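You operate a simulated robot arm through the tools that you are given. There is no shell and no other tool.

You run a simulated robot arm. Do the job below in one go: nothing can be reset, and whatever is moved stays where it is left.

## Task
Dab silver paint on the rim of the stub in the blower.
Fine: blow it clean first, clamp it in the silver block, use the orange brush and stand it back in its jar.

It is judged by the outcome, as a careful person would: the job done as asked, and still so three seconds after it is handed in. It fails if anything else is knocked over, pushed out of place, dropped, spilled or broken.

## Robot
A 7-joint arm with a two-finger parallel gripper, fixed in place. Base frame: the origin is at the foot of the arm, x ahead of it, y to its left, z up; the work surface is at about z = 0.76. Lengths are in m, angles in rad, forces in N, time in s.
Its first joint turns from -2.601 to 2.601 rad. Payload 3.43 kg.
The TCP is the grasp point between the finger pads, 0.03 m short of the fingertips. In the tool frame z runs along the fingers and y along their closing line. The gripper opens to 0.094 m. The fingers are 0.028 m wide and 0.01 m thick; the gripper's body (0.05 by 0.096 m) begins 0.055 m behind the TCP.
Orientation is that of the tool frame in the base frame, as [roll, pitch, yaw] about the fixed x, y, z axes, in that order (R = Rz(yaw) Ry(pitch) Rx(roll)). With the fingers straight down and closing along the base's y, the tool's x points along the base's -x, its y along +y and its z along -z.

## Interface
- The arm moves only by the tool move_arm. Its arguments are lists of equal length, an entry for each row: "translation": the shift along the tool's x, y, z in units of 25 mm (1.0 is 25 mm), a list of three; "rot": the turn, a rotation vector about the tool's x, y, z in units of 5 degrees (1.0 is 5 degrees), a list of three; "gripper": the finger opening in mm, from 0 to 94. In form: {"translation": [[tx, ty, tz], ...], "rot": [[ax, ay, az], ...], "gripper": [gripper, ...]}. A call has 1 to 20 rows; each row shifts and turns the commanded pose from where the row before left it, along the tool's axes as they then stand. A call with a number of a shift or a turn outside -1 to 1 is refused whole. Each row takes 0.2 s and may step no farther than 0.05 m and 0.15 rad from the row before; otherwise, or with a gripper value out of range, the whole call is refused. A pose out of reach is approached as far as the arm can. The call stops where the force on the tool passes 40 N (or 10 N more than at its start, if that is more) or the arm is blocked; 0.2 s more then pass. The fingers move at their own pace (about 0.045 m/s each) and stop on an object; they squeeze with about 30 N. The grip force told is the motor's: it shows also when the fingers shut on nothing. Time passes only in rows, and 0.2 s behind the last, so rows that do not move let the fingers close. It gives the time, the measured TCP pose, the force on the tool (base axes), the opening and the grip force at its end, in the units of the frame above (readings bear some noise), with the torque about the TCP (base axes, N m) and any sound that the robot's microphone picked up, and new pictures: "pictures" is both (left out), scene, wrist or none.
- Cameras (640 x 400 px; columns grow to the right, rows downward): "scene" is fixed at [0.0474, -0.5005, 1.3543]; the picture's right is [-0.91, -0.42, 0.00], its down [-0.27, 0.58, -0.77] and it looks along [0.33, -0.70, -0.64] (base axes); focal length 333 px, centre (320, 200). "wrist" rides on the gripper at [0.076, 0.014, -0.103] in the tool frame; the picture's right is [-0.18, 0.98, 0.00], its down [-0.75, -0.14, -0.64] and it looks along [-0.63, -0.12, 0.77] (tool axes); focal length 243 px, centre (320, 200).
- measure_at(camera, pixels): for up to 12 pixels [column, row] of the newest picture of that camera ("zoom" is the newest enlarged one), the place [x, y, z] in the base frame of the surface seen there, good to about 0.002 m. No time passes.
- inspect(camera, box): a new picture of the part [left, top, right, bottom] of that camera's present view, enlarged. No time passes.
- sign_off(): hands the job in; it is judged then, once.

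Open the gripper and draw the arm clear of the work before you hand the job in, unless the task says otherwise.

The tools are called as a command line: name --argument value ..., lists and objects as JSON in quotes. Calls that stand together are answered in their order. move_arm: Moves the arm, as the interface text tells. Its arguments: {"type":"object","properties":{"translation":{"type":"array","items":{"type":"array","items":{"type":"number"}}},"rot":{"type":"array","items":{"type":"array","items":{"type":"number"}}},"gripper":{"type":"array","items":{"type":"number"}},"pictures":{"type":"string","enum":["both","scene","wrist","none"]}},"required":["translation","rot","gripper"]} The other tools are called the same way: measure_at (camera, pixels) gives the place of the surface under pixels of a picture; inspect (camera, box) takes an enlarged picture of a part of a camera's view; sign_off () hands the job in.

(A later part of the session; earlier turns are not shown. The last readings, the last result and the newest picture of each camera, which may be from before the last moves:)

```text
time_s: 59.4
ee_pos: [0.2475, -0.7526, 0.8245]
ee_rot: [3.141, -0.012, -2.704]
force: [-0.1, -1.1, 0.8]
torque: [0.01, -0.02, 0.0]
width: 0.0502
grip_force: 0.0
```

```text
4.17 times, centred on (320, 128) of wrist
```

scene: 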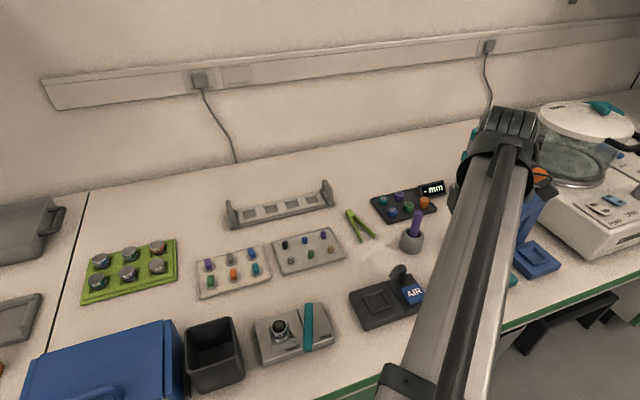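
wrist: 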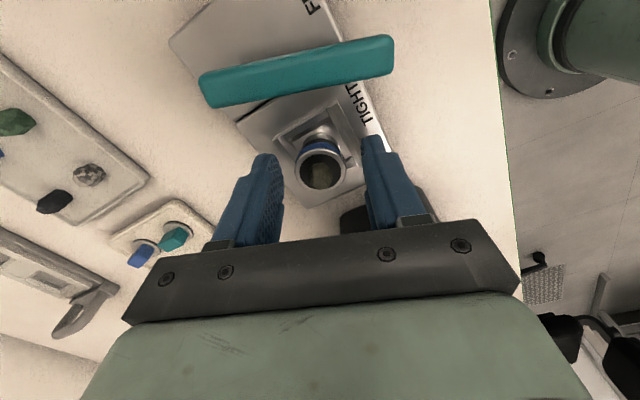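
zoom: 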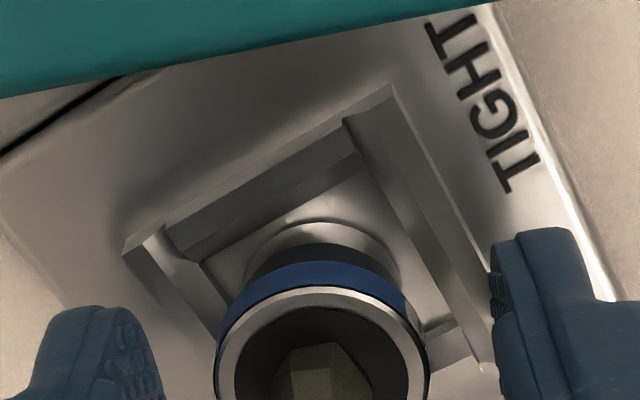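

The ridges look unmoved, yet the sideways reaction suggested the stub is held. I repeat the test more clearly: re-grip and raise in 1 mm steps, reading the force.

move_arm --translation '[[0, 0, 0], [0, 0, 0], [0, 0, 0], [0, 0, 0], [0, 0, 0]]' --rot '[[0, 0, 0], [0, 0, 0], [0, 0, 0], [0, 0, 0], [0, 0, 0]]' --gripper '[42, 34, 24, 24, 24]' --pictures "none"

move_arm --translation '[[0, 0, -0.02], [0, 0, -0.02], [0, 0, 0], [0, 0, 0]]' --rot '[[0, 0, 0], [0, 0, 0], [0, 0, 0], [0, 0, 0]]' --gripper '[24, 24, 24, 24]' --pictures "none"

move_arm --translation '[[0, 0, -0.02], [0, 0, -0.02], [0, 0, 0], [0, 0, 0]]' --rot '[[0, 0, 0], [0, 0, 0], [0, 0, 0], [0, 0, 0]]' --gripper '[24, 24, 24, 24]' --pictures "wrist"

```text
time_s: 60.6
ee_pos: [0.2475, -0.7531, 0.8251]
ee_rot: [3.141, -0.011, -2.704]
force: [-1.0, -0.4, 0.1]
torque: [0.02, -0.01, 0.03]
width: 0.0284
grip_force: 29.8
```

```text
time_s: 61.6
ee_pos: [0.2475, -0.7534, 0.8263]
ee_rot: [-3.141, -0.012, -2.703]
force: [-2.4, 1.6, -2.2]
torque: [0.08, 0.15, -0.01]
width: 0.0283
grip_force: 29.7
```

```text
time_s: 62.6
ee_pos: [0.2466, -0.753, 0.8255]
ee_rot: [-3.141, -0.012, -2.703]
force: [-0.3, -0.4, 0.2]
torque: [0.06, -0.03, -0.01]
width: 0.0283
grip_force: 30.1
```

wrist: 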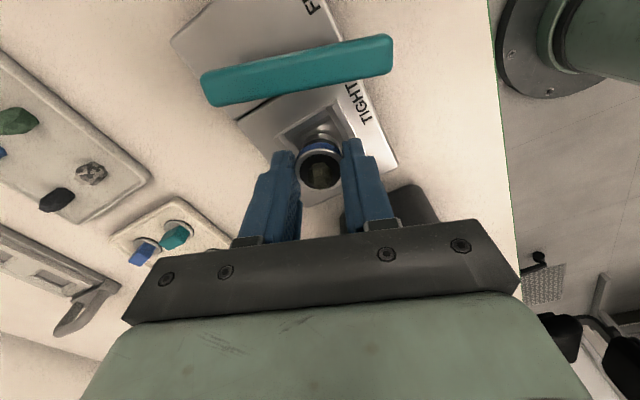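

At +2 mm the force is back near zero, so it may be rising with me or slipping. I raise another 3 mm and look.

move_arm --translation '[[0, 0, -0.04], [0, 0, -0.04], [0, 0, -0.04], [0, 0, 0], [0, 0, 0]]' --rot '[[0, 0, 0], [0, 0, 0], [0, 0, 0], [0, 0, 0], [0, 0, 0]]' --gripper '[24, 24, 24, 24, 24]' --pictures "wrist"

inspect --camera "wrist" --box '[260, 80, 380, 176]'

```text
time_s: 63.8
ee_pos: [0.2472, -0.7524, 0.8289]
ee_rot: [3.14, -0.012, -2.703]
force: [0.0, 0.7, -0.1]
torque: [-0.01, 0.02, 0.02]
width: 0.0283
grip_force: 30.0
```

wrist: 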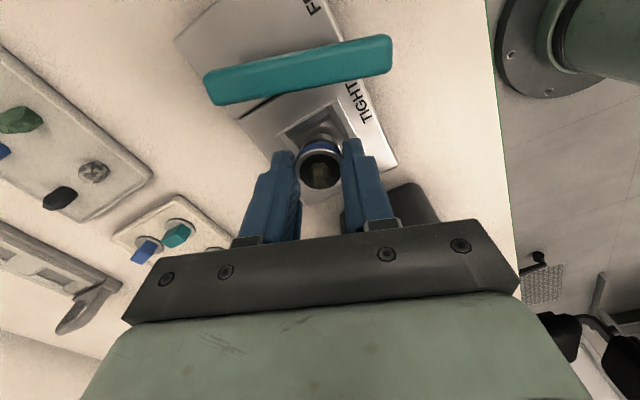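

```text
4.17 times, centred on (320, 128) of wrist
```

zoom: 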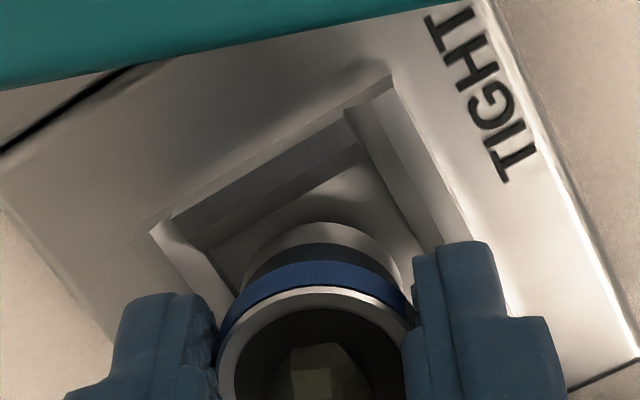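

The stub came up with the gripper at no force, so it was not truly clamped. I lift it clear and look at the empty nest to understand the jaws.

move_arm --translation '[[0, 0, -0.3], [0, 0, -0.6], [0, 0, -0.8], [0, 0, -0.6], [0, 0, 0]]' --rot '[[0, 0, 0], [0, 0, 0], [0, 0, 0], [0, 0, 0], [0, 0, 0]]' --gripper '[24, 24, 24, 24, 24]' --pictures "both"

inspect --camera "wrist" --box '[250, 50, 380, 154]'

```text
time_s: 65.0
ee_pos: [0.2494, -0.7519, 0.8862]
ee_rot: [-3.141, -0.012, -2.704]
force: [0.0, 0.0, -1.0]
torque: [0.02, -0.02, 0.01]
width: 0.0284
grip_force: 29.4
```

scene: 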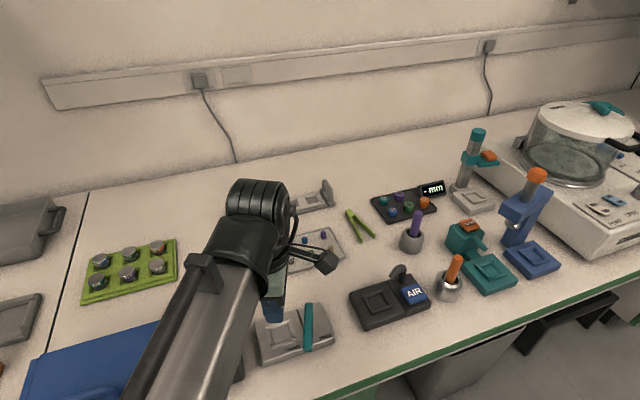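
wrist: 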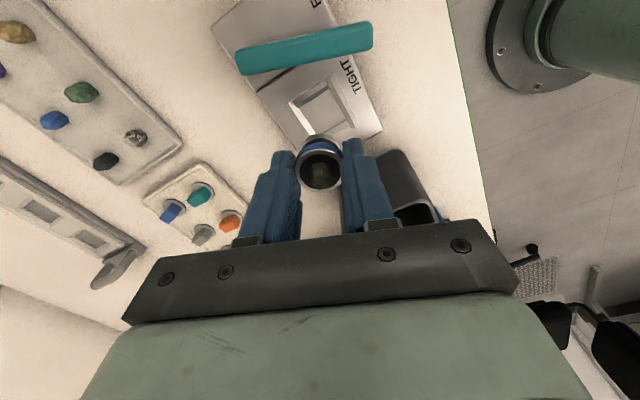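

```text
3.85 times, centred on (315, 102) of wrist
```

zoom: 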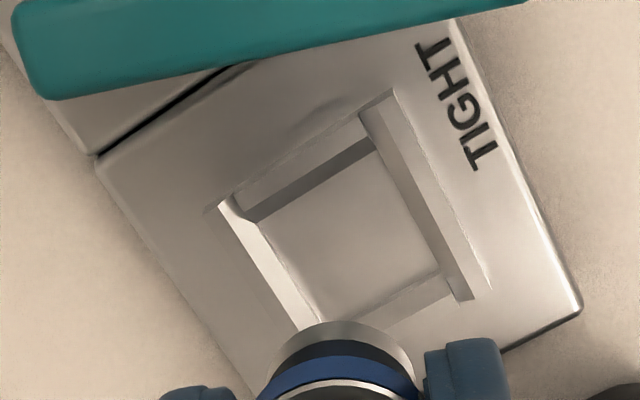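

I measure the nest's inner corners to compare with the 30–31 mm opening seen when the lever was FREE.

measure_at --camera "zoom" --pixels '[[262, 226], [372, 156], [432, 268], [322, 314], [315, 192], [404, 212], [290, 268], [380, 290], [350, 235], [232, 208], [370, 112], [465, 290]]'

```text
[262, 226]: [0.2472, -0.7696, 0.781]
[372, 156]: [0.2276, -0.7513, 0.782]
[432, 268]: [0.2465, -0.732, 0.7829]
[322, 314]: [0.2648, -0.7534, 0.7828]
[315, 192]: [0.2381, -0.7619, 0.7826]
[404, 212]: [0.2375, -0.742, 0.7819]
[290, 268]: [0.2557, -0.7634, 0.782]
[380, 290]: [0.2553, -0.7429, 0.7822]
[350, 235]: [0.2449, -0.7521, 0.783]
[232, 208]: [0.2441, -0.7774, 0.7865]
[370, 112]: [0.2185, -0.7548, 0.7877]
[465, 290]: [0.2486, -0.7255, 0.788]
```

The opening is unchanged (~28.5 mm square), so the clamp holds by its lever state only; my pull freed the stub. I'll redo it properly: set the stub back on its seat, swing the lever to FREE, then to TIGHT again. First I lower the stub back along the same line.

move_arm --translation '[[0, 0, 0.6], [0, 0, 0.7], [0, 0, 0.5], [0, 0, 0.3], [0, 0, 0.2], [0, 0, 0.1], [0, 0, 0.04], [0, 0, 0]]' --rot '[[0, 0, 0], [0, 0, 0], [0, 0, 0], [0, 0, 0], [0, 0, 0], [0, 0, 0], [0, 0, 0], [0, 0, 0]]' --gripper '[24, 24, 24, 24, 24, 24, 24, 24]' --pictures "wrist"

inspect --camera "wrist" --box '[260, 80, 380, 176]'

```text
time_s: 66.8
ee_pos: [0.2481, -0.7522, 0.8252]
ee_rot: [-3.141, -0.012, -2.702]
force: [-1.3, 0.2, 4.4]
torque: [-0.01, 0.04, 0.0]
width: 0.0284
grip_force: 30.3
```

wrist: 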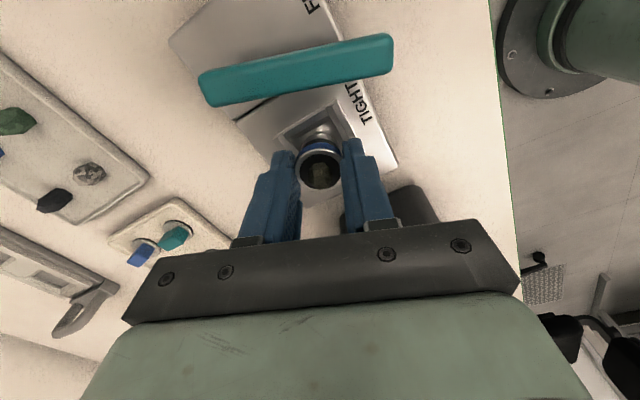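

```text
4.17 times, centred on (320, 128) of wrist
```

zoom: 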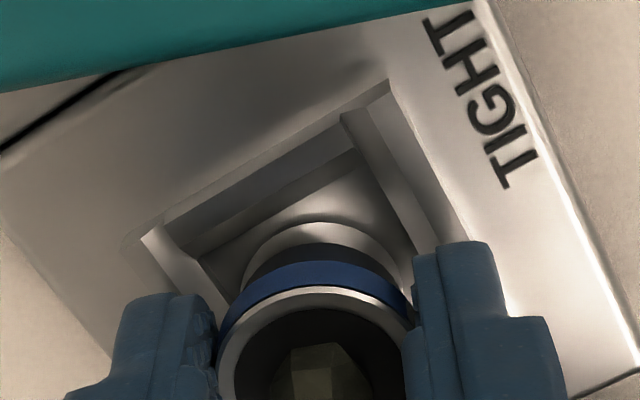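

The stub touches its seat again (4.4 N). I release and rise to clear.

move_arm --translation '[[0, 0, -0.015], [0, 0, 0], [0, 0, 0], [0, 0, 0], [0, 0, -0.5], [0, 0, -0.9], [0, 0, -0.9], [0, 0, -0.7], [0, 0, 0]]' --rot '[[0, 0, 0], [0, 0, 0], [0, 0, 0], [0, 0, 0], [0, 0, 0], [0, 0, 0], [0, 0, 0], [0, 0, 0], [0, 0, 0]]' --gripper '[24, 34, 44, 50, 50, 50, 50, 50, 50]' --pictures "wrist"

inspect --camera "wrist" --box '[240, 40, 400, 170]'

```text
time_s: 68.8
ee_pos: [0.2499, -0.7504, 0.9003]
ee_rot: [-3.141, -0.012, -2.704]
force: [0.0, 0.3, 0.9]
torque: [-0.02, -0.01, 0.01]
width: 0.0502
grip_force: 0.1
```

wrist: 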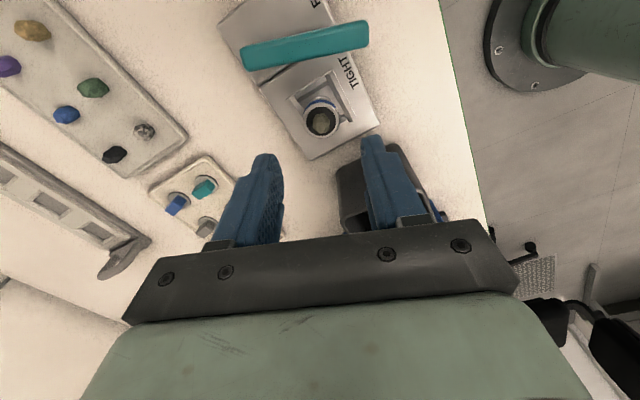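

```text
3.08 times, centred on (320, 105) of wrist
```

zoom: 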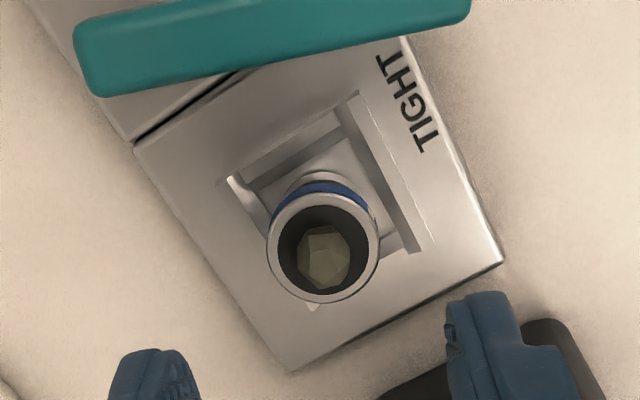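

The stub is reseated. Before swinging the lever back from the stub side, I check the positions of the dark bin and lever for finger clearance.

measure_at --camera "zoom" --pixels '[[85, 65], [465, 5], [270, 35], [322, 250], [272, 245], [378, 245], [323, 194], [323, 299], [560, 340], [440, 10], [100, 40], [290, 365]]'

measure_at --camera "scene" --pixels '[[188, 324], [234, 318], [242, 372], [236, 350], [241, 340]]'

```text
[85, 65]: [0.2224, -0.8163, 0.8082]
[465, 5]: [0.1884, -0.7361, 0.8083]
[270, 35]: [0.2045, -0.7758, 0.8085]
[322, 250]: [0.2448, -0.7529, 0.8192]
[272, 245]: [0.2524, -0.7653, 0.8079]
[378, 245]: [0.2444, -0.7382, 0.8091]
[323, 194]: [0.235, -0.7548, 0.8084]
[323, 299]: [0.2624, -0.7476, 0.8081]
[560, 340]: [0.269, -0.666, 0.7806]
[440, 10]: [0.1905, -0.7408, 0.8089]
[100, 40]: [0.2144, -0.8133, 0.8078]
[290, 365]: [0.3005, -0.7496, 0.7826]
```

```text
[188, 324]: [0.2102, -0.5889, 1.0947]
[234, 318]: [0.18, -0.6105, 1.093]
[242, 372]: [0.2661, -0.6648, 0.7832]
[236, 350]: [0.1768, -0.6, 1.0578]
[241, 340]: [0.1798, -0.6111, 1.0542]
```

Lever is now at about 112°, and the bin is well away. I close the fingers, move into the gap between lever tip and stub, and descend partway to check.

move_arm --translation '[[0, 0, 0], [0.508, 0.63, 0], [0.508, 0.63, 0], [0, 0, 0], [0, 0, 0.8], [0, 0, 0.8], [0, 0, 0.3], [0, 0, 0]]' --rot '[[0, 0, 0], [0, 0, 0], [0, 0, 0], [0, 0, 0], [0, 0, 0], [0, 0, 0], [0, 0, 0], [0, 0, 0]]' --gripper '[30, 10, 0, 0, 0, 0, 0, 0]' --pictures "wrist"

inspect --camera "wrist" --box '[220, 60, 420, 210]'

```text
time_s: 70.6
ee_pos: [0.2113, -0.7351, 0.8532]
ee_rot: [-3.142, -0.013, -2.704]
force: [-0.4, -0.1, 0.2]
torque: [0.0, 0.01, -0.01]
width: 0.0
grip_force: 29.6
```

wrist: 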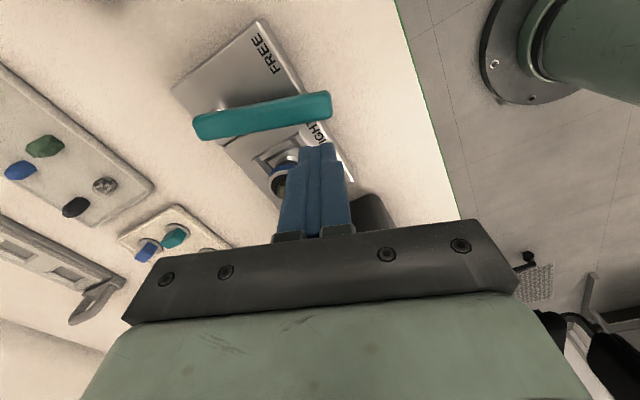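

```text
2.67 times, centred on (320, 135) of wrist
```

zoom: 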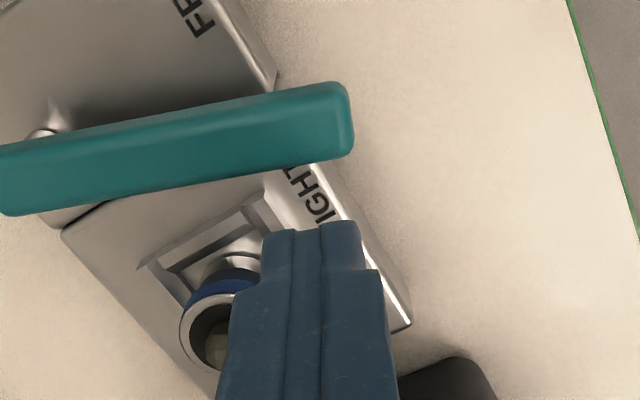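

The fingers sit between the lever tip and the stub with clearance to both. I descend to tip height 0.786 and push the lever back toward FREE along an arc.

move_arm --translation '[[0, 0, 0.7], [0, 0, 0.5], [0, 0, 0.28], [0.15, 0, 0], [0.12, 0, 0], [0, 0, 0]]' --rot '[[0, 0, 0], [0, 0, 0], [0, 0, 0], [0, 0, 0], [0, 0, 0], [0, 0, 0]]' --gripper '[0, 0, 0, 0, 0, 0]' --pictures "wrist"

inspect --camera "wrist" --box '[200, 60, 420, 225]'

```text
time_s: 72.0
ee_pos: [0.2058, -0.7384, 0.8166]
ee_rot: [3.141, -0.012, -2.703]
force: [1.3, -0.2, 0.3]
torque: [0.0, -0.03, -0.02]
width: 0.0001
grip_force: 30.1
```

wrist: 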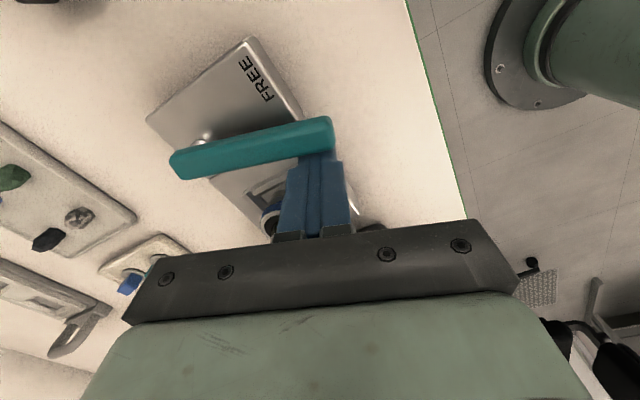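

```text
2.42 times, centred on (310, 142) of wrist
```

zoom: 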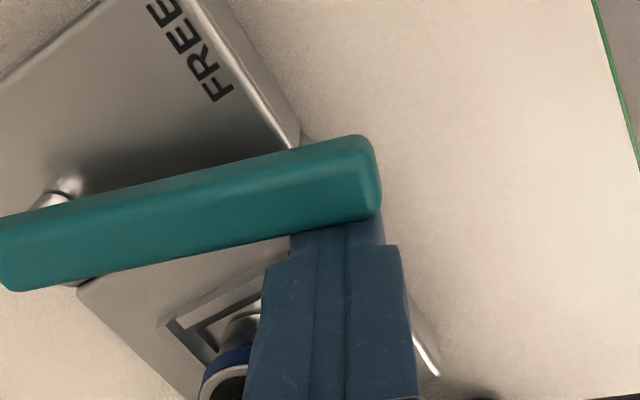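

The fingers are at the lever's inner side near its tip. I sweep it back toward FREE along the arc.

move_arm --translation '[[0.258, 0.059, 0], [0.258, 0.059, 0], [0.258, 0.059, 0], [0.258, 0.059, 0], [0.258, 0.059, 0], [0.258, 0.059, 0], [0.258, 0.059, 0], [0, 0, 0]]' --rot '[[0, 0, -1], [0, 0, -1], [0, 0, -1], [0, 0, -1], [0, 0, -1], [0, 0, -1], [0, 0, -1], [0, 0, 0]]' --gripper '[0, 0, 0, 0, 0, 0, 0, 0]' --pictures "wrist"

inspect --camera "wrist" --box '[180, 60, 420, 240]'

```text
time_s: 73.8
ee_pos: [0.1657, -0.7588, 0.8176]
ee_rot: [3.135, -0.01, -2.091]
force: [-0.4, -0.5, 0.2]
torque: [0.0, -0.02, -0.01]
width: 0.0
grip_force: 29.9
```

wrist: 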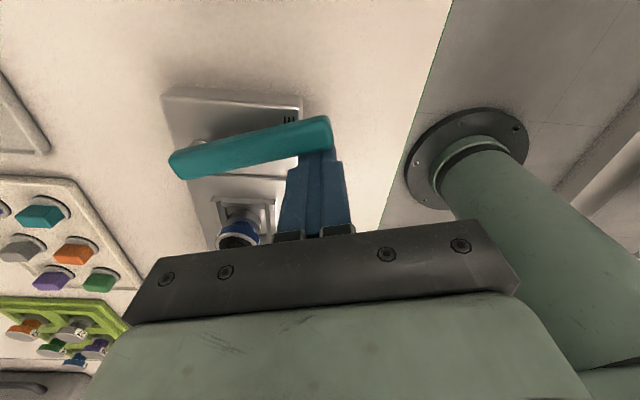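

```text
2.22 times, centred on (300, 150) of wrist
```

zoom: 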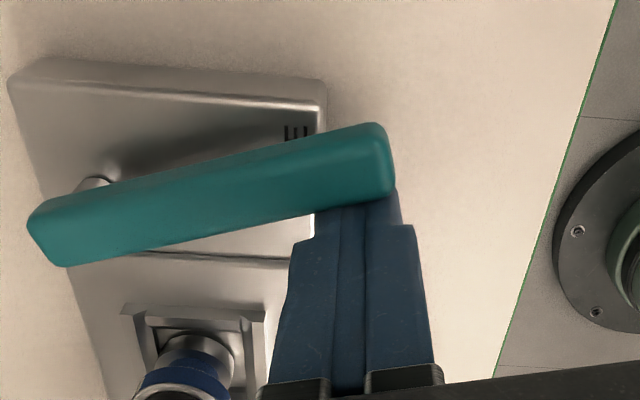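

The lever is almost back over FREE. One more small step to bring it to its free end.

move_arm --translation '[[0.2, 0.04, 0], [0.1, 0.02, 0], [0, 0, 0]]' --rot '[[0, 0, -0.7], [0, 0, -0.3], [0, 0, 0]]' --gripper '[0, 0, 0]' --pictures "none"

```text
time_s: 74.6
ee_pos: [0.1608, -0.7612, 0.8168]
ee_rot: [3.134, -0.004, -2.003]
force: [15.8, 26.3, 10.4]
torque: [0.41, -0.42, 0.1]
width: 0.0
grip_force: 30.1
```

31 N: the lever is at its FREE stop, so its whole travel is about 42° and the earlier end was truly TIGHT. I back off, hop over the lever and come down on its other side.

move_arm --translation '[[-0.2, 0, 0], [0, 0, -0.9], [0, 0, -0.9], [0, 0, -0.3], [0.75, 0, 0], [0.75, 0, 0], [0.65, 0, 0], [0, 0, 0]]' --rot '[[0, 0, 0], [0, 0, 0], [0, 0, 0], [0, 0, 0], [0, 0, 0], [0, 0, 0], [0, 0, 0], [0, 0, 0]]' --gripper '[0, 0, 0, 0, 0, 0, 0, 0]' --pictures "both"

inspect --camera "wrist" --box '[180, 60, 420, 240]'

```text
time_s: 76.4
ee_pos: [0.139, -0.8076, 0.8688]
ee_rot: [3.134, -0.009, -2.005]
force: [1.0, -0.2, -0.2]
torque: [0.0, 0.01, -0.03]
width: 0.0
grip_force: 29.9
```

scene: 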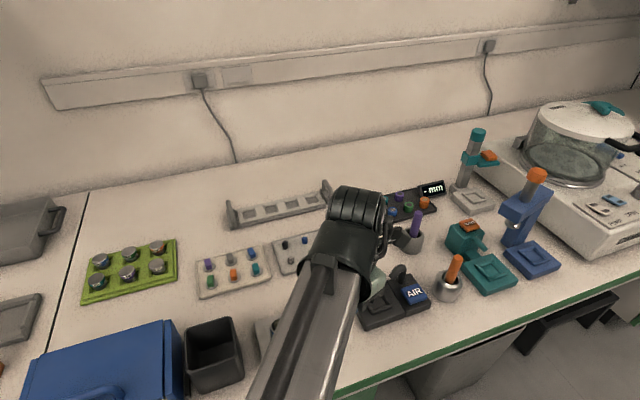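
wrist: 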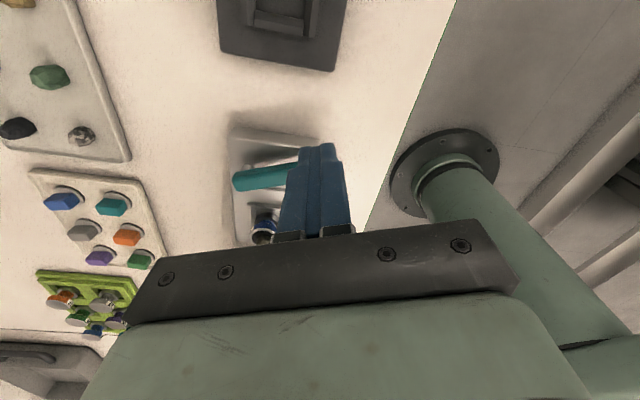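

```text
2.22 times, centred on (300, 150) of wrist
```

zoom: 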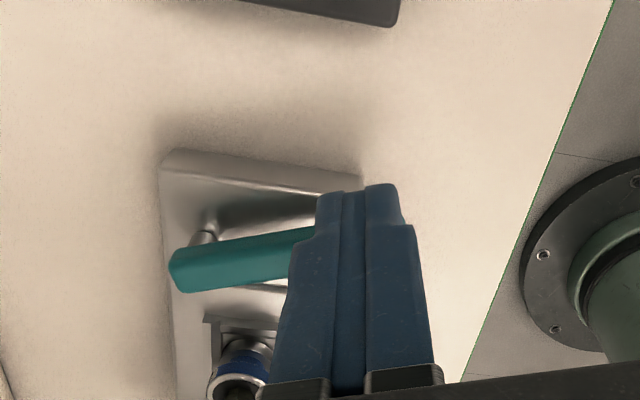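

I descend on the outer side of the lever (gap about 10 mm), approach it, and begin the arc toward TIGHT again.

move_arm --translation '[[0, 0, 0.8], [0, 0, 0.8], [0, 0, 0.48], [-0.2, 0, 0], [-0.12, 0, 0], [-0.251, 0.059, 0], [-0.251, 0.059, 0], [-0.251, 0.059, 0], [-0.251, 0.059, 0], [-0.251, 0.059, 0], [-0.251, 0.059, 0], [0, 0, 0]]' --rot '[[0, 0, 0], [0, 0, 0], [0, 0, 0], [0, 0, 0], [0, 0, 0], [0, 0, 1], [0, 0, 1], [0, 0, 1], [0, 0, 1], [0, 0, 1], [0, 0, 1], [0, 0, 0]]' --gripper '[0, 0, 0, 0, 0, 0, 0, 0, 0, 0, 0, 0]' --pictures "wrist"

inspect --camera "wrist" --box '[180, 60, 420, 240]'

```text
time_s: 79.0
ee_pos: [0.1578, -0.7664, 0.8183]
ee_rot: [3.139, -0.012, -2.531]
force: [0.6, 0.1, -0.1]
torque: [0.02, -0.01, 0.01]
width: 0.0003
grip_force: 30.1
```

wrist: 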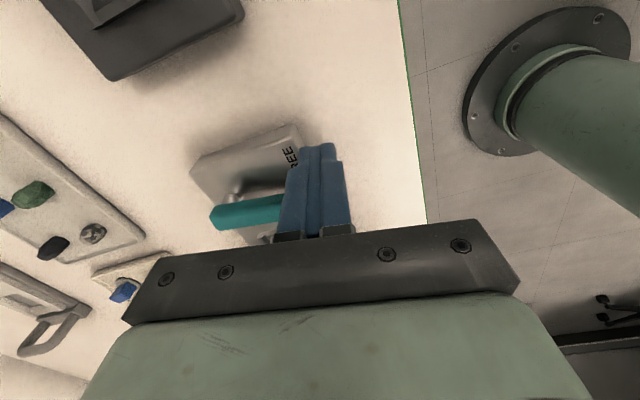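

```text
2.22 times, centred on (300, 150) of wrist
```

zoom: 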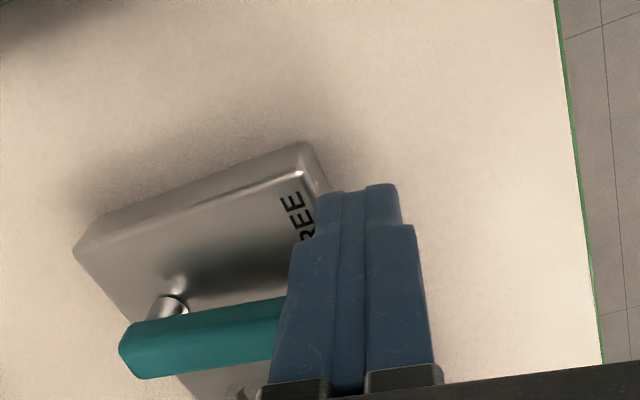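

The lever follows (tool at 125°). I continue with smaller steps toward the TIGHT stop.

move_arm --translation '[[-0.251, 0.059, 0], [-0.125, 0.03, 0], [-0.125, 0.03, 0], [0, 0, 0]]' --rot '[[0, 0, 1], [0, 0, 0.5], [0, 0, 0.5], [0, 0, 0]]' --gripper '[0, 0, 0, 0]' --pictures "none"

```text
time_s: 80.0
ee_pos: [0.1662, -0.7576, 0.8166]
ee_rot: [3.14, -0.014, -2.702]
force: [-0.3, 0.9, 0.0]
torque: [-0.02, -0.01, -0.03]
width: 0.0
grip_force: 29.4
```

Still no stop force (tool at 115°). I step on in 1–1.5 mm increments until it builds.

move_arm --translation '[[-0.06, 0.01, 0], [-0.06, 0.01, 0], [0, 0, 0]]' --rot '[[0, 0, 0.25], [0, 0, 0.25], [0, 0, 0]]' --gripper '[0, 0, 0]' --pictures "none"

move_arm --translation '[[-0.04, 0.01, 0], [-0.04, 0.01, 0], [0, 0, 0]]' --rot '[[0, 0, 0.1], [0, 0, 0.1], [0, 0, 0]]' --gripper '[0, 0, 0]' --pictures "none"

```text
time_s: 80.8
ee_pos: [0.1688, -0.7537, 0.817]
ee_rot: [3.14, -0.012, -2.747]
force: [-3.5, -2.9, 1.5]
torque: [0.0, 0.03, -0.02]
width: 0.0
grip_force: 30.3
```

```text
time_s: 81.6
ee_pos: [0.1689, -0.7551, 0.8179]
ee_rot: [-3.141, -0.014, -2.767]
force: [-14.1, -7.7, -6.8]
torque: [-0.13, 0.22, -0.01]
width: 0.0003
grip_force: 30.0
```

16 N and climbing at the same place: the TIGHT stop. One last millimetre to press it home, then I back off and rise.

move_arm --translation '[[-0.03, 0, 0], [0, 0, 0]]' --rot '[[0, 0, 0], [0, 0, 0]]' --gripper '[0, 0]' --pictures "none"

move_arm --translation '[[0.1, 0, 0], [0.4, 0, 0], [0, 0, -0.9], [0, 0, -0.9], [0, 0, -0.9], [0, 0, -0.9], [0, 0, -0.9], [0, 0, 0]]' --rot '[[0, 0, 0], [0, 0, 0], [0, 0, 0], [0, 0, 0], [0, 0, 0], [0, 0, 0], [0, 0, 0], [0, 0, 0]]' --gripper '[0, 0, 0, 0, 0, 0, 0, 0]' --pictures "both"

```text
time_s: 82.2
ee_pos: [0.1692, -0.7544, 0.8179]
ee_rot: [-3.141, -0.013, -2.766]
force: [-21.9, -10.2, -10.5]
torque: [-0.21, 0.33, 0.04]
width: 0.0
grip_force: 30.1
```

```text
time_s: 84.0
ee_pos: [0.1607, -0.7572, 0.9282]
ee_rot: [-3.142, -0.013, -2.764]
force: [-0.2, 0.6, 0.5]
torque: [0.03, 0.02, -0.01]
width: 0.0
grip_force: 29.7
```

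scene: 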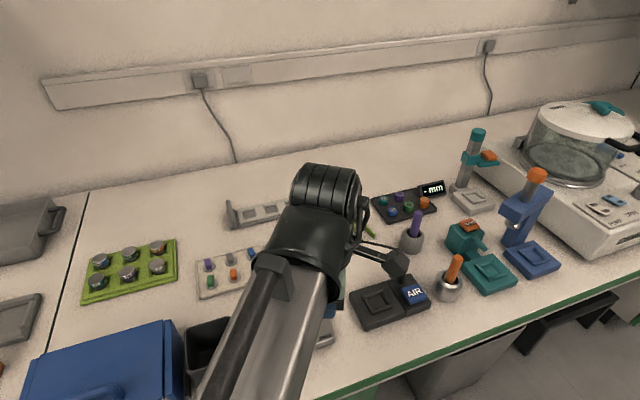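
wrist: 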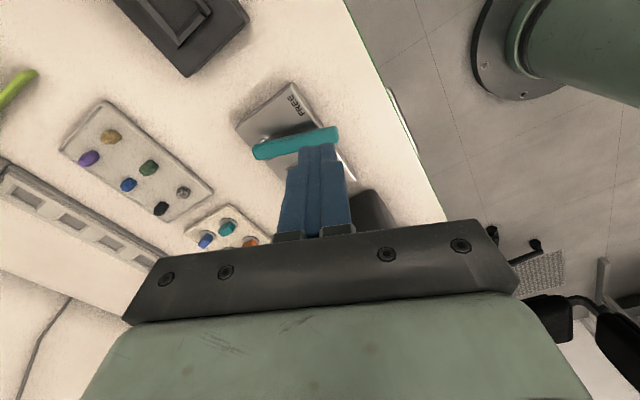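

The lever is back at TIGHT. I go over to the brush at this height, levelling the tool's slight tilt and opening the fingers above it.

move_arm --translation '[[0.893, -0.549, 0], [0.893, -0.549, 0], [0.893, -0.549, 0], [0.893, -0.549, 0], [0.893, -0.549, 0], [0.893, -0.549, 0], [0.893, -0.549, 0], [0.893, -0.549, 0], [0.893, -0.549, 0], [0.893, -0.549, 0], [0.893, -0.549, 0], [0, 0, 0], [0, 0, 0], [0, 0, 0]]' --rot '[[0, 0, 0], [0, 0, 0], [0, 0, 0], [0, 0, 0], [0, 0, 0], [0, 0, 0], [0, 0, 0], [0, 0, 0], [0, 0, 0], [0, 0, 0], [0, 0, 0], [0, -0.15, 0], [0, 0, 0], [0, 0, 0]]' --gripper '[0, 0, 0, 0, 0, 0, 0, 0, 0, 0, 0, 20, 40, 40]'

inspect --camera "wrist" --box '[240, 40, 400, 160]'

inspect --camera "scene" --box '[246, 288, 354, 364]'

```text
time_s: 87.0
ee_pos: [-0.0127, -0.9892, 0.9319]
ee_rot: [-3.14, 0.002, -2.765]
force: [0.2, -0.6, -0.6]
torque: [-0.06, -0.01, 0.02]
width: 0.04
grip_force: 0.1
```

scene: 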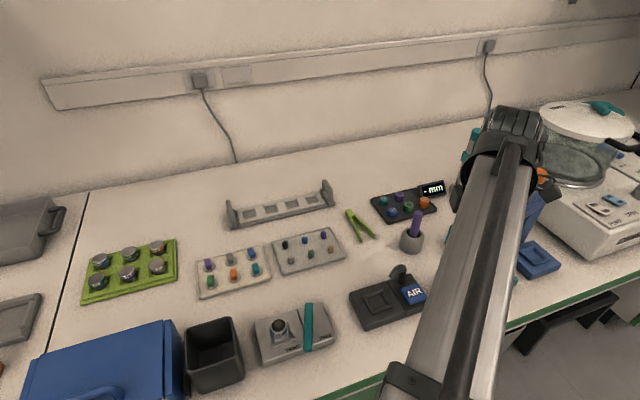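
wrist: 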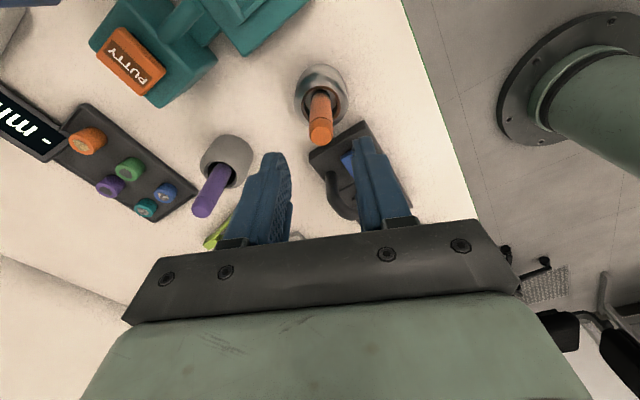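

```text
3.33 times, centred on (320, 100) of wrist
```

zoom: 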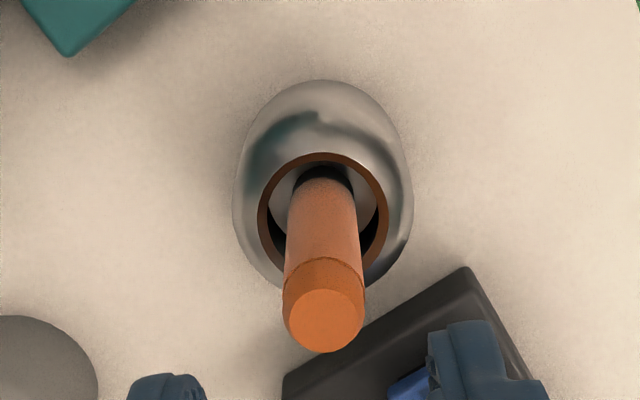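

```text
5.26 times, centred on (300, 326) of scene
```

zoom: 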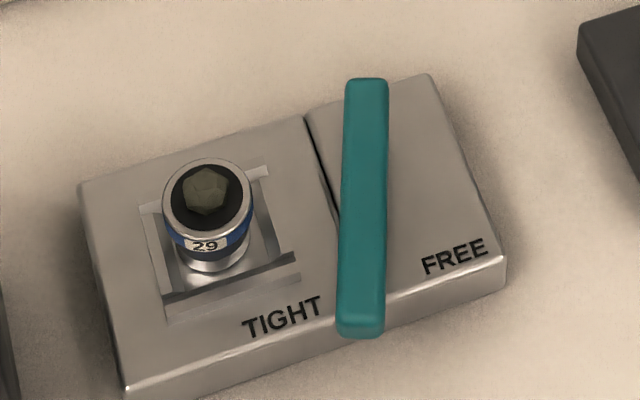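

Brush top sits on the tool axis in the wrist view, and the stub and lever look right in the scene view. I descend around the handle with the tips staying above the jar rim.

move_arm --translation '[[0, 0.04, 0.7], [0, 0, 0.8], [0, 0, 0.8], [0, 0, 0.7], [0, 0, 0.36], [0, 0, 0]]' --rot '[[0, 0, 0], [0, 0, 0], [0, 0, 0], [0, 0, 0], [0, 0, 0], [0, 0, 0]]' --gripper '[40, 40, 40, 40, 40, 40]'

inspect --camera "wrist" --box '[240, 60, 400, 190]'

```text
time_s: 88.4
ee_pos: [-0.0122, -0.9889, 0.8476]
ee_rot: [3.141, 0.001, -2.764]
force: [0.0, 0.3, 0.1]
torque: [-0.01, -0.01, 0.0]
width: 0.04
grip_force: 0.1
```

scene: 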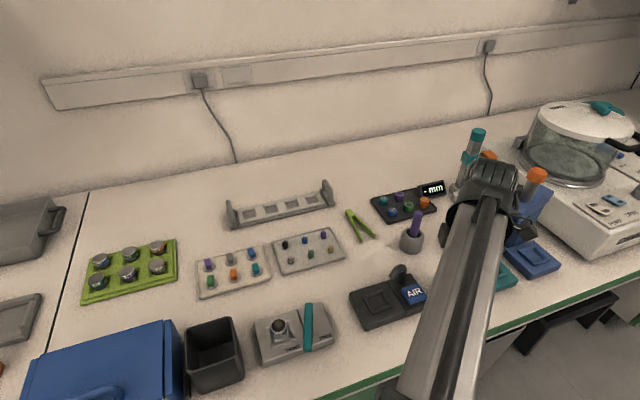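
wrist: 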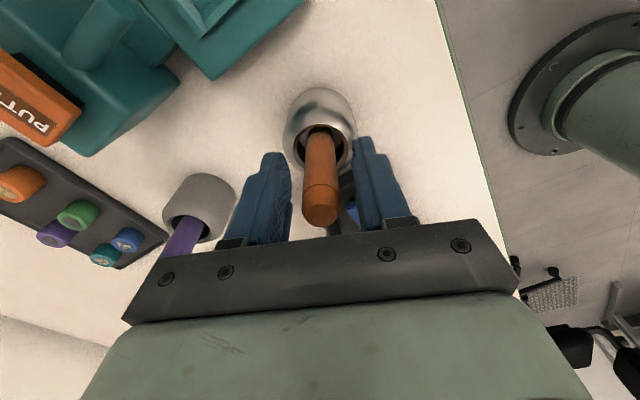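

```text
3.08 times, centred on (320, 125) of wrist
```

zoom: 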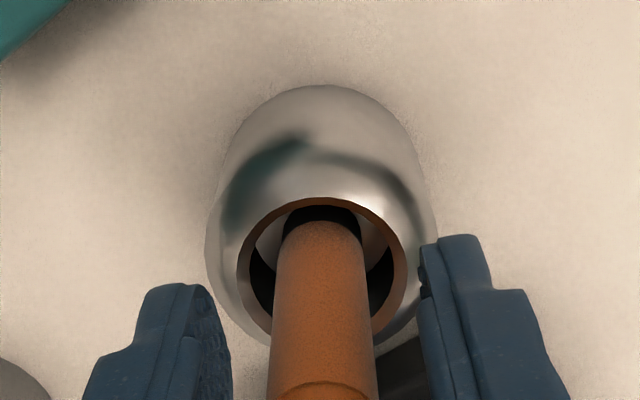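

The handle is centred between the fingers. I close on it.

move_arm --translation '[[0, 0, 0], [0, 0, 0], [0, 0, 0], [0, 0, 0]]' --rot '[[0, 0, 0], [0, 0, 0], [0, 0, 0], [0, 0, 0]]' --gripper '[30, 20, 12, 12]' --pictures "wrist"

inspect --camera "wrist" --box '[240, 60, 400, 190]'

```text
time_s: 89.4
ee_pos: [-0.0122, -0.9882, 0.848]
ee_rot: [3.141, 0.002, -2.765]
force: [-0.8, 0.9, 1.1]
torque: [0.12, 0.02, 0.01]
width: 0.017
grip_force: 30.0
```

wrist: 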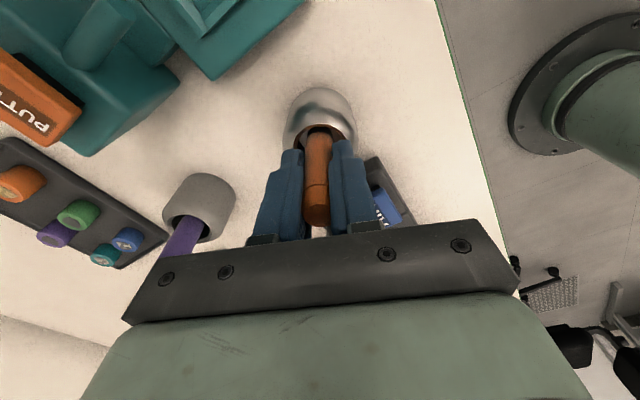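

```text
3.08 times, centred on (320, 125) of wrist
```

zoom: 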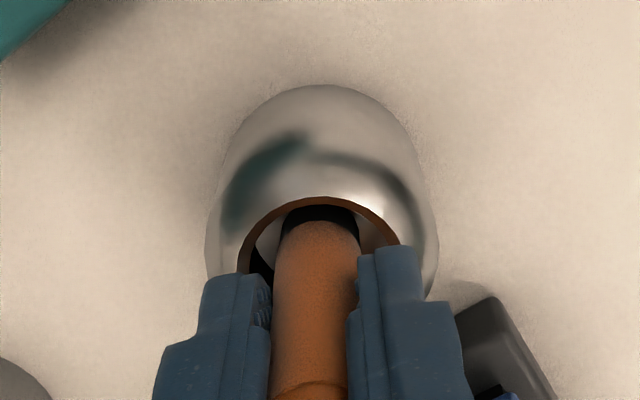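

The brush is gripped at 17 mm. I draw it straight up out of the jar by 75 mm.

move_arm --translation '[[0, 0, -0.3], [0, 0, -0.5], [0, 0, -0.7], [0, 0, -0.8], [0, 0, -0.7], [0, 0, 0]]' --rot '[[0, 0, 0], [0, 0, 0], [0, 0, 0], [0, 0, 0], [0, 0, 0], [0, 0, 0]]' --gripper '[12, 12, 12, 12, 12, 12]'

inspect --camera "wrist" --box '[240, 60, 400, 190]'

inspect --camera "scene" --box '[400, 200, 540, 320]'

```text
time_s: 90.8
ee_pos: [-0.0119, -0.9877, 0.9236]
ee_rot: [3.142, 0.002, -2.764]
force: [0.0, 0.1, 0.2]
torque: [-0.02, 0.02, 0.0]
width: 0.017
grip_force: 29.9
```

scene: 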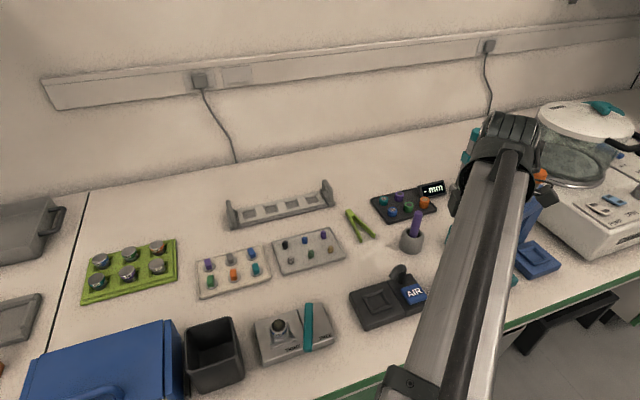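
wrist: 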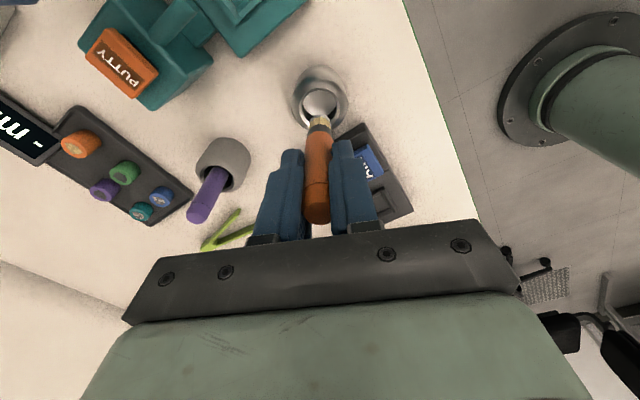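

```text
3.08 times, centred on (320, 125) of wrist
```

zoom: 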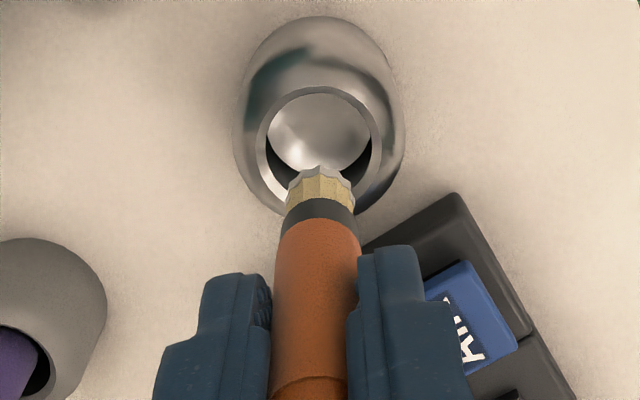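

```text
3.33 times, centred on (470, 260) of scene
```

zoom: 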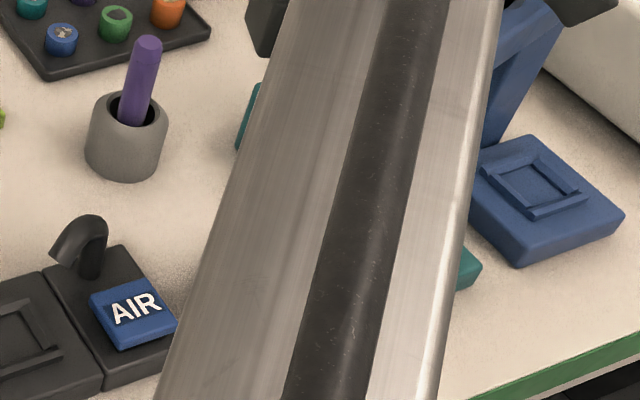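

The brush is out, its bristle tip grey with silver paint. I measure bristle tip, ferrule and jar.

measure_at --camera "wrist" --pixels '[[320.6, 117], [320, 122], [311, 122], [331, 122], [320, 128], [320, 135], [320, 150], [320, 105], [316, 117], [326, 117]]'

```text
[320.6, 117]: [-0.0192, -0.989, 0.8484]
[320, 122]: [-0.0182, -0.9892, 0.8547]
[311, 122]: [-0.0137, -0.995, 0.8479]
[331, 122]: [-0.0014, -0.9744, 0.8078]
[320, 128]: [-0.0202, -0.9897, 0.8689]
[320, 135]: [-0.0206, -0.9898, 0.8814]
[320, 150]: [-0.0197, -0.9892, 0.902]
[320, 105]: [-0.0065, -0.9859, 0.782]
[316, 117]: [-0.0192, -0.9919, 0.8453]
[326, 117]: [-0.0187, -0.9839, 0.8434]
```

The bristle tip is about 81 mm below the TCP, ~13 mm wide. I raise 40 mm and carry it over to the clamped stub, aiming at the rim's side facing +x,+y (away from the label and lever).

move_arm --translation '[[0, 0, -0.8], [0, 0, -0.8], [-0.913, 0.346, 0], [-0.913, 0.346, 0], [-0.913, 0.346, 0], [-0.913, 0.346, 0], [-0.913, 0.346, 0], [-0.913, 0.346, 0], [-0.913, 0.346, 0], [-0.913, 0.346, 0], [-0.913, 0.346, 0], [-0.913, 0.346, 0], [-0.913, 0.346, 0], [-0.913, 0.346, 0], [-0.913, 0.346, 0], [-0.913, 0.346, 0], [-0.913, 0.346, 0], [0, 0, 0]]' --rot '[[0, 0, 0], [0, 0, 0], [0, 0, 0], [0, 0, 0], [0, 0, 0], [0, 0, 0], [0, 0, 0], [0, 0, 0], [0, 0, 0], [0, 0, 0], [0, 0, 0], [0, 0, 0], [0, 0, 0], [0, 0, 0], [0, 0, 0], [0, 0, 0], [0, 0, 0], [0, 0, 0]]' --gripper '[12, 12, 12, 12, 12, 12, 12, 12, 12, 12, 12, 12, 12, 12, 12, 12, 12, 12]'

inspect --camera "wrist" --box '[250, 50, 390, 160]'

inspect --camera "scene" --box '[230, 240, 370, 360]'

```text
time_s: 94.6
ee_pos: [0.258, -0.7384, 0.9666]
ee_rot: [-3.141, 0.003, -2.765]
force: [-0.2, 0.8, 0.9]
torque: [0.04, 0.03, 0.0]
width: 0.0173
grip_force: 30.7
```

scene: 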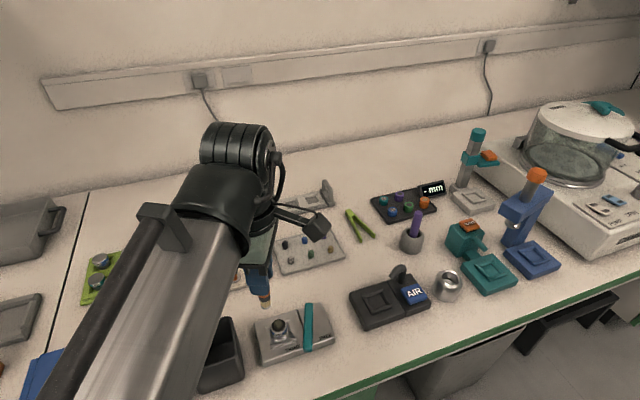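
wrist: 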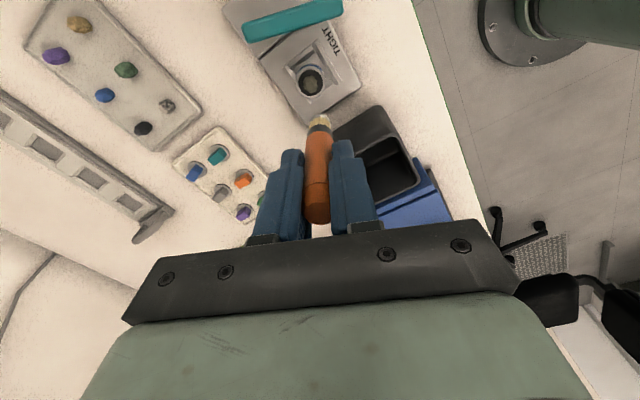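

```text
3.64 times, centred on (320, 105) of wrist
```

zoom: 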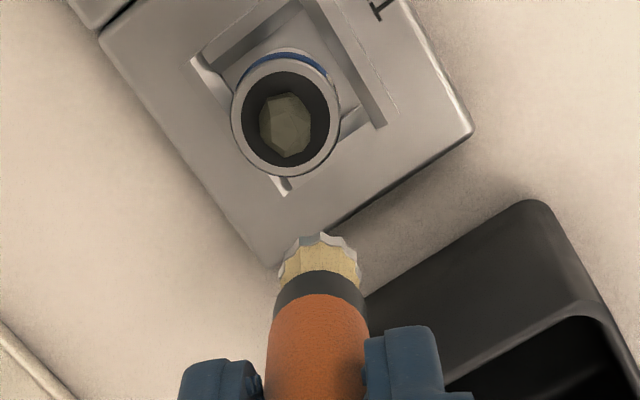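

```text
3.33 times, centred on (300, 300) of scene
```

zoom: 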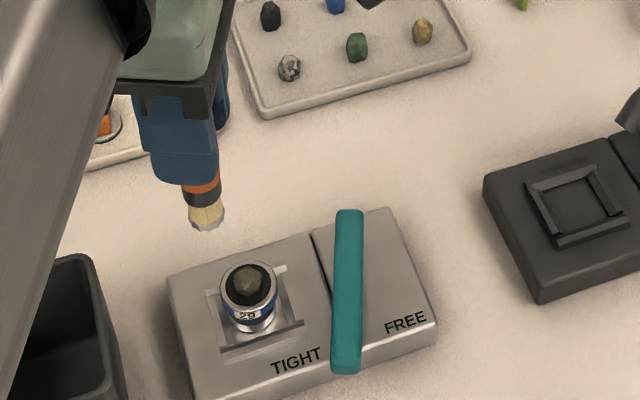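

Both views show the brush tip and stub clearly. I measure tip, rim and the nearby bin in the scene zoom, and in the wrist picture.

measure_at --camera "zoom" --pixels '[[207, 222], [207, 228], [190, 222], [224, 218], [223, 285], [275, 287], [248, 265], [246, 306], [95, 262], [60, 256], [120, 385], [250, 275]]'

measure_at --camera "wrist" --pixels '[[319.7, 115.5], [312, 118], [327, 118], [319.7, 121], [295.9, 82], [327, 82], [311, 68], [311, 97], [311, 84], [381, 105], [340, 135], [375, 150]]'

```text
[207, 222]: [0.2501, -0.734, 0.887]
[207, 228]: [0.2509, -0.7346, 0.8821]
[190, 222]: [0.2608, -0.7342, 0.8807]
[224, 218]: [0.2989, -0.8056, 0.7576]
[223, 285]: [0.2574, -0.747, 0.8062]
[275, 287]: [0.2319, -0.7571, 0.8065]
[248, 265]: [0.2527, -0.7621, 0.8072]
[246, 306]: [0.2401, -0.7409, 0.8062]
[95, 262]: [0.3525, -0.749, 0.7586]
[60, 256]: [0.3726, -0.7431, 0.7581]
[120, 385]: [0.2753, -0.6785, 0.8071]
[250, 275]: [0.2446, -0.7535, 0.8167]
```

```text
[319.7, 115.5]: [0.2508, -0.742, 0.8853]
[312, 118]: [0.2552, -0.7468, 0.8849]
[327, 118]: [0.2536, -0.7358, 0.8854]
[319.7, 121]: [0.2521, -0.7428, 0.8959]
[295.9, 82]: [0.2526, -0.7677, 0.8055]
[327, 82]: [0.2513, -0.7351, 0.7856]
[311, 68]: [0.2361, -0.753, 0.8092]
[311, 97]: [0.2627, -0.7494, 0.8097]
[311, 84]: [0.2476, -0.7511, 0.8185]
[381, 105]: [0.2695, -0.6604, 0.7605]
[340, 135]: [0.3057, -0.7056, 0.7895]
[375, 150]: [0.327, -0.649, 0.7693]
```

Brush centre is about 14.6 mm from the stub's centre — on the outer rim and clear of the rock. I check the bin's rim height before descending.

measure_at --camera "zoom" --pixels '[[80, 262], [86, 270], [40, 262], [105, 330], [115, 370], [100, 300]]'

```text
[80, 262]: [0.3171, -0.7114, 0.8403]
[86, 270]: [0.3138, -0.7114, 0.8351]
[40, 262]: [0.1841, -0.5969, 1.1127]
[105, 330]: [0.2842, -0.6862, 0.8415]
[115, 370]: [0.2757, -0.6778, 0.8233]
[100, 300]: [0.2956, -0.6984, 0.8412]
```

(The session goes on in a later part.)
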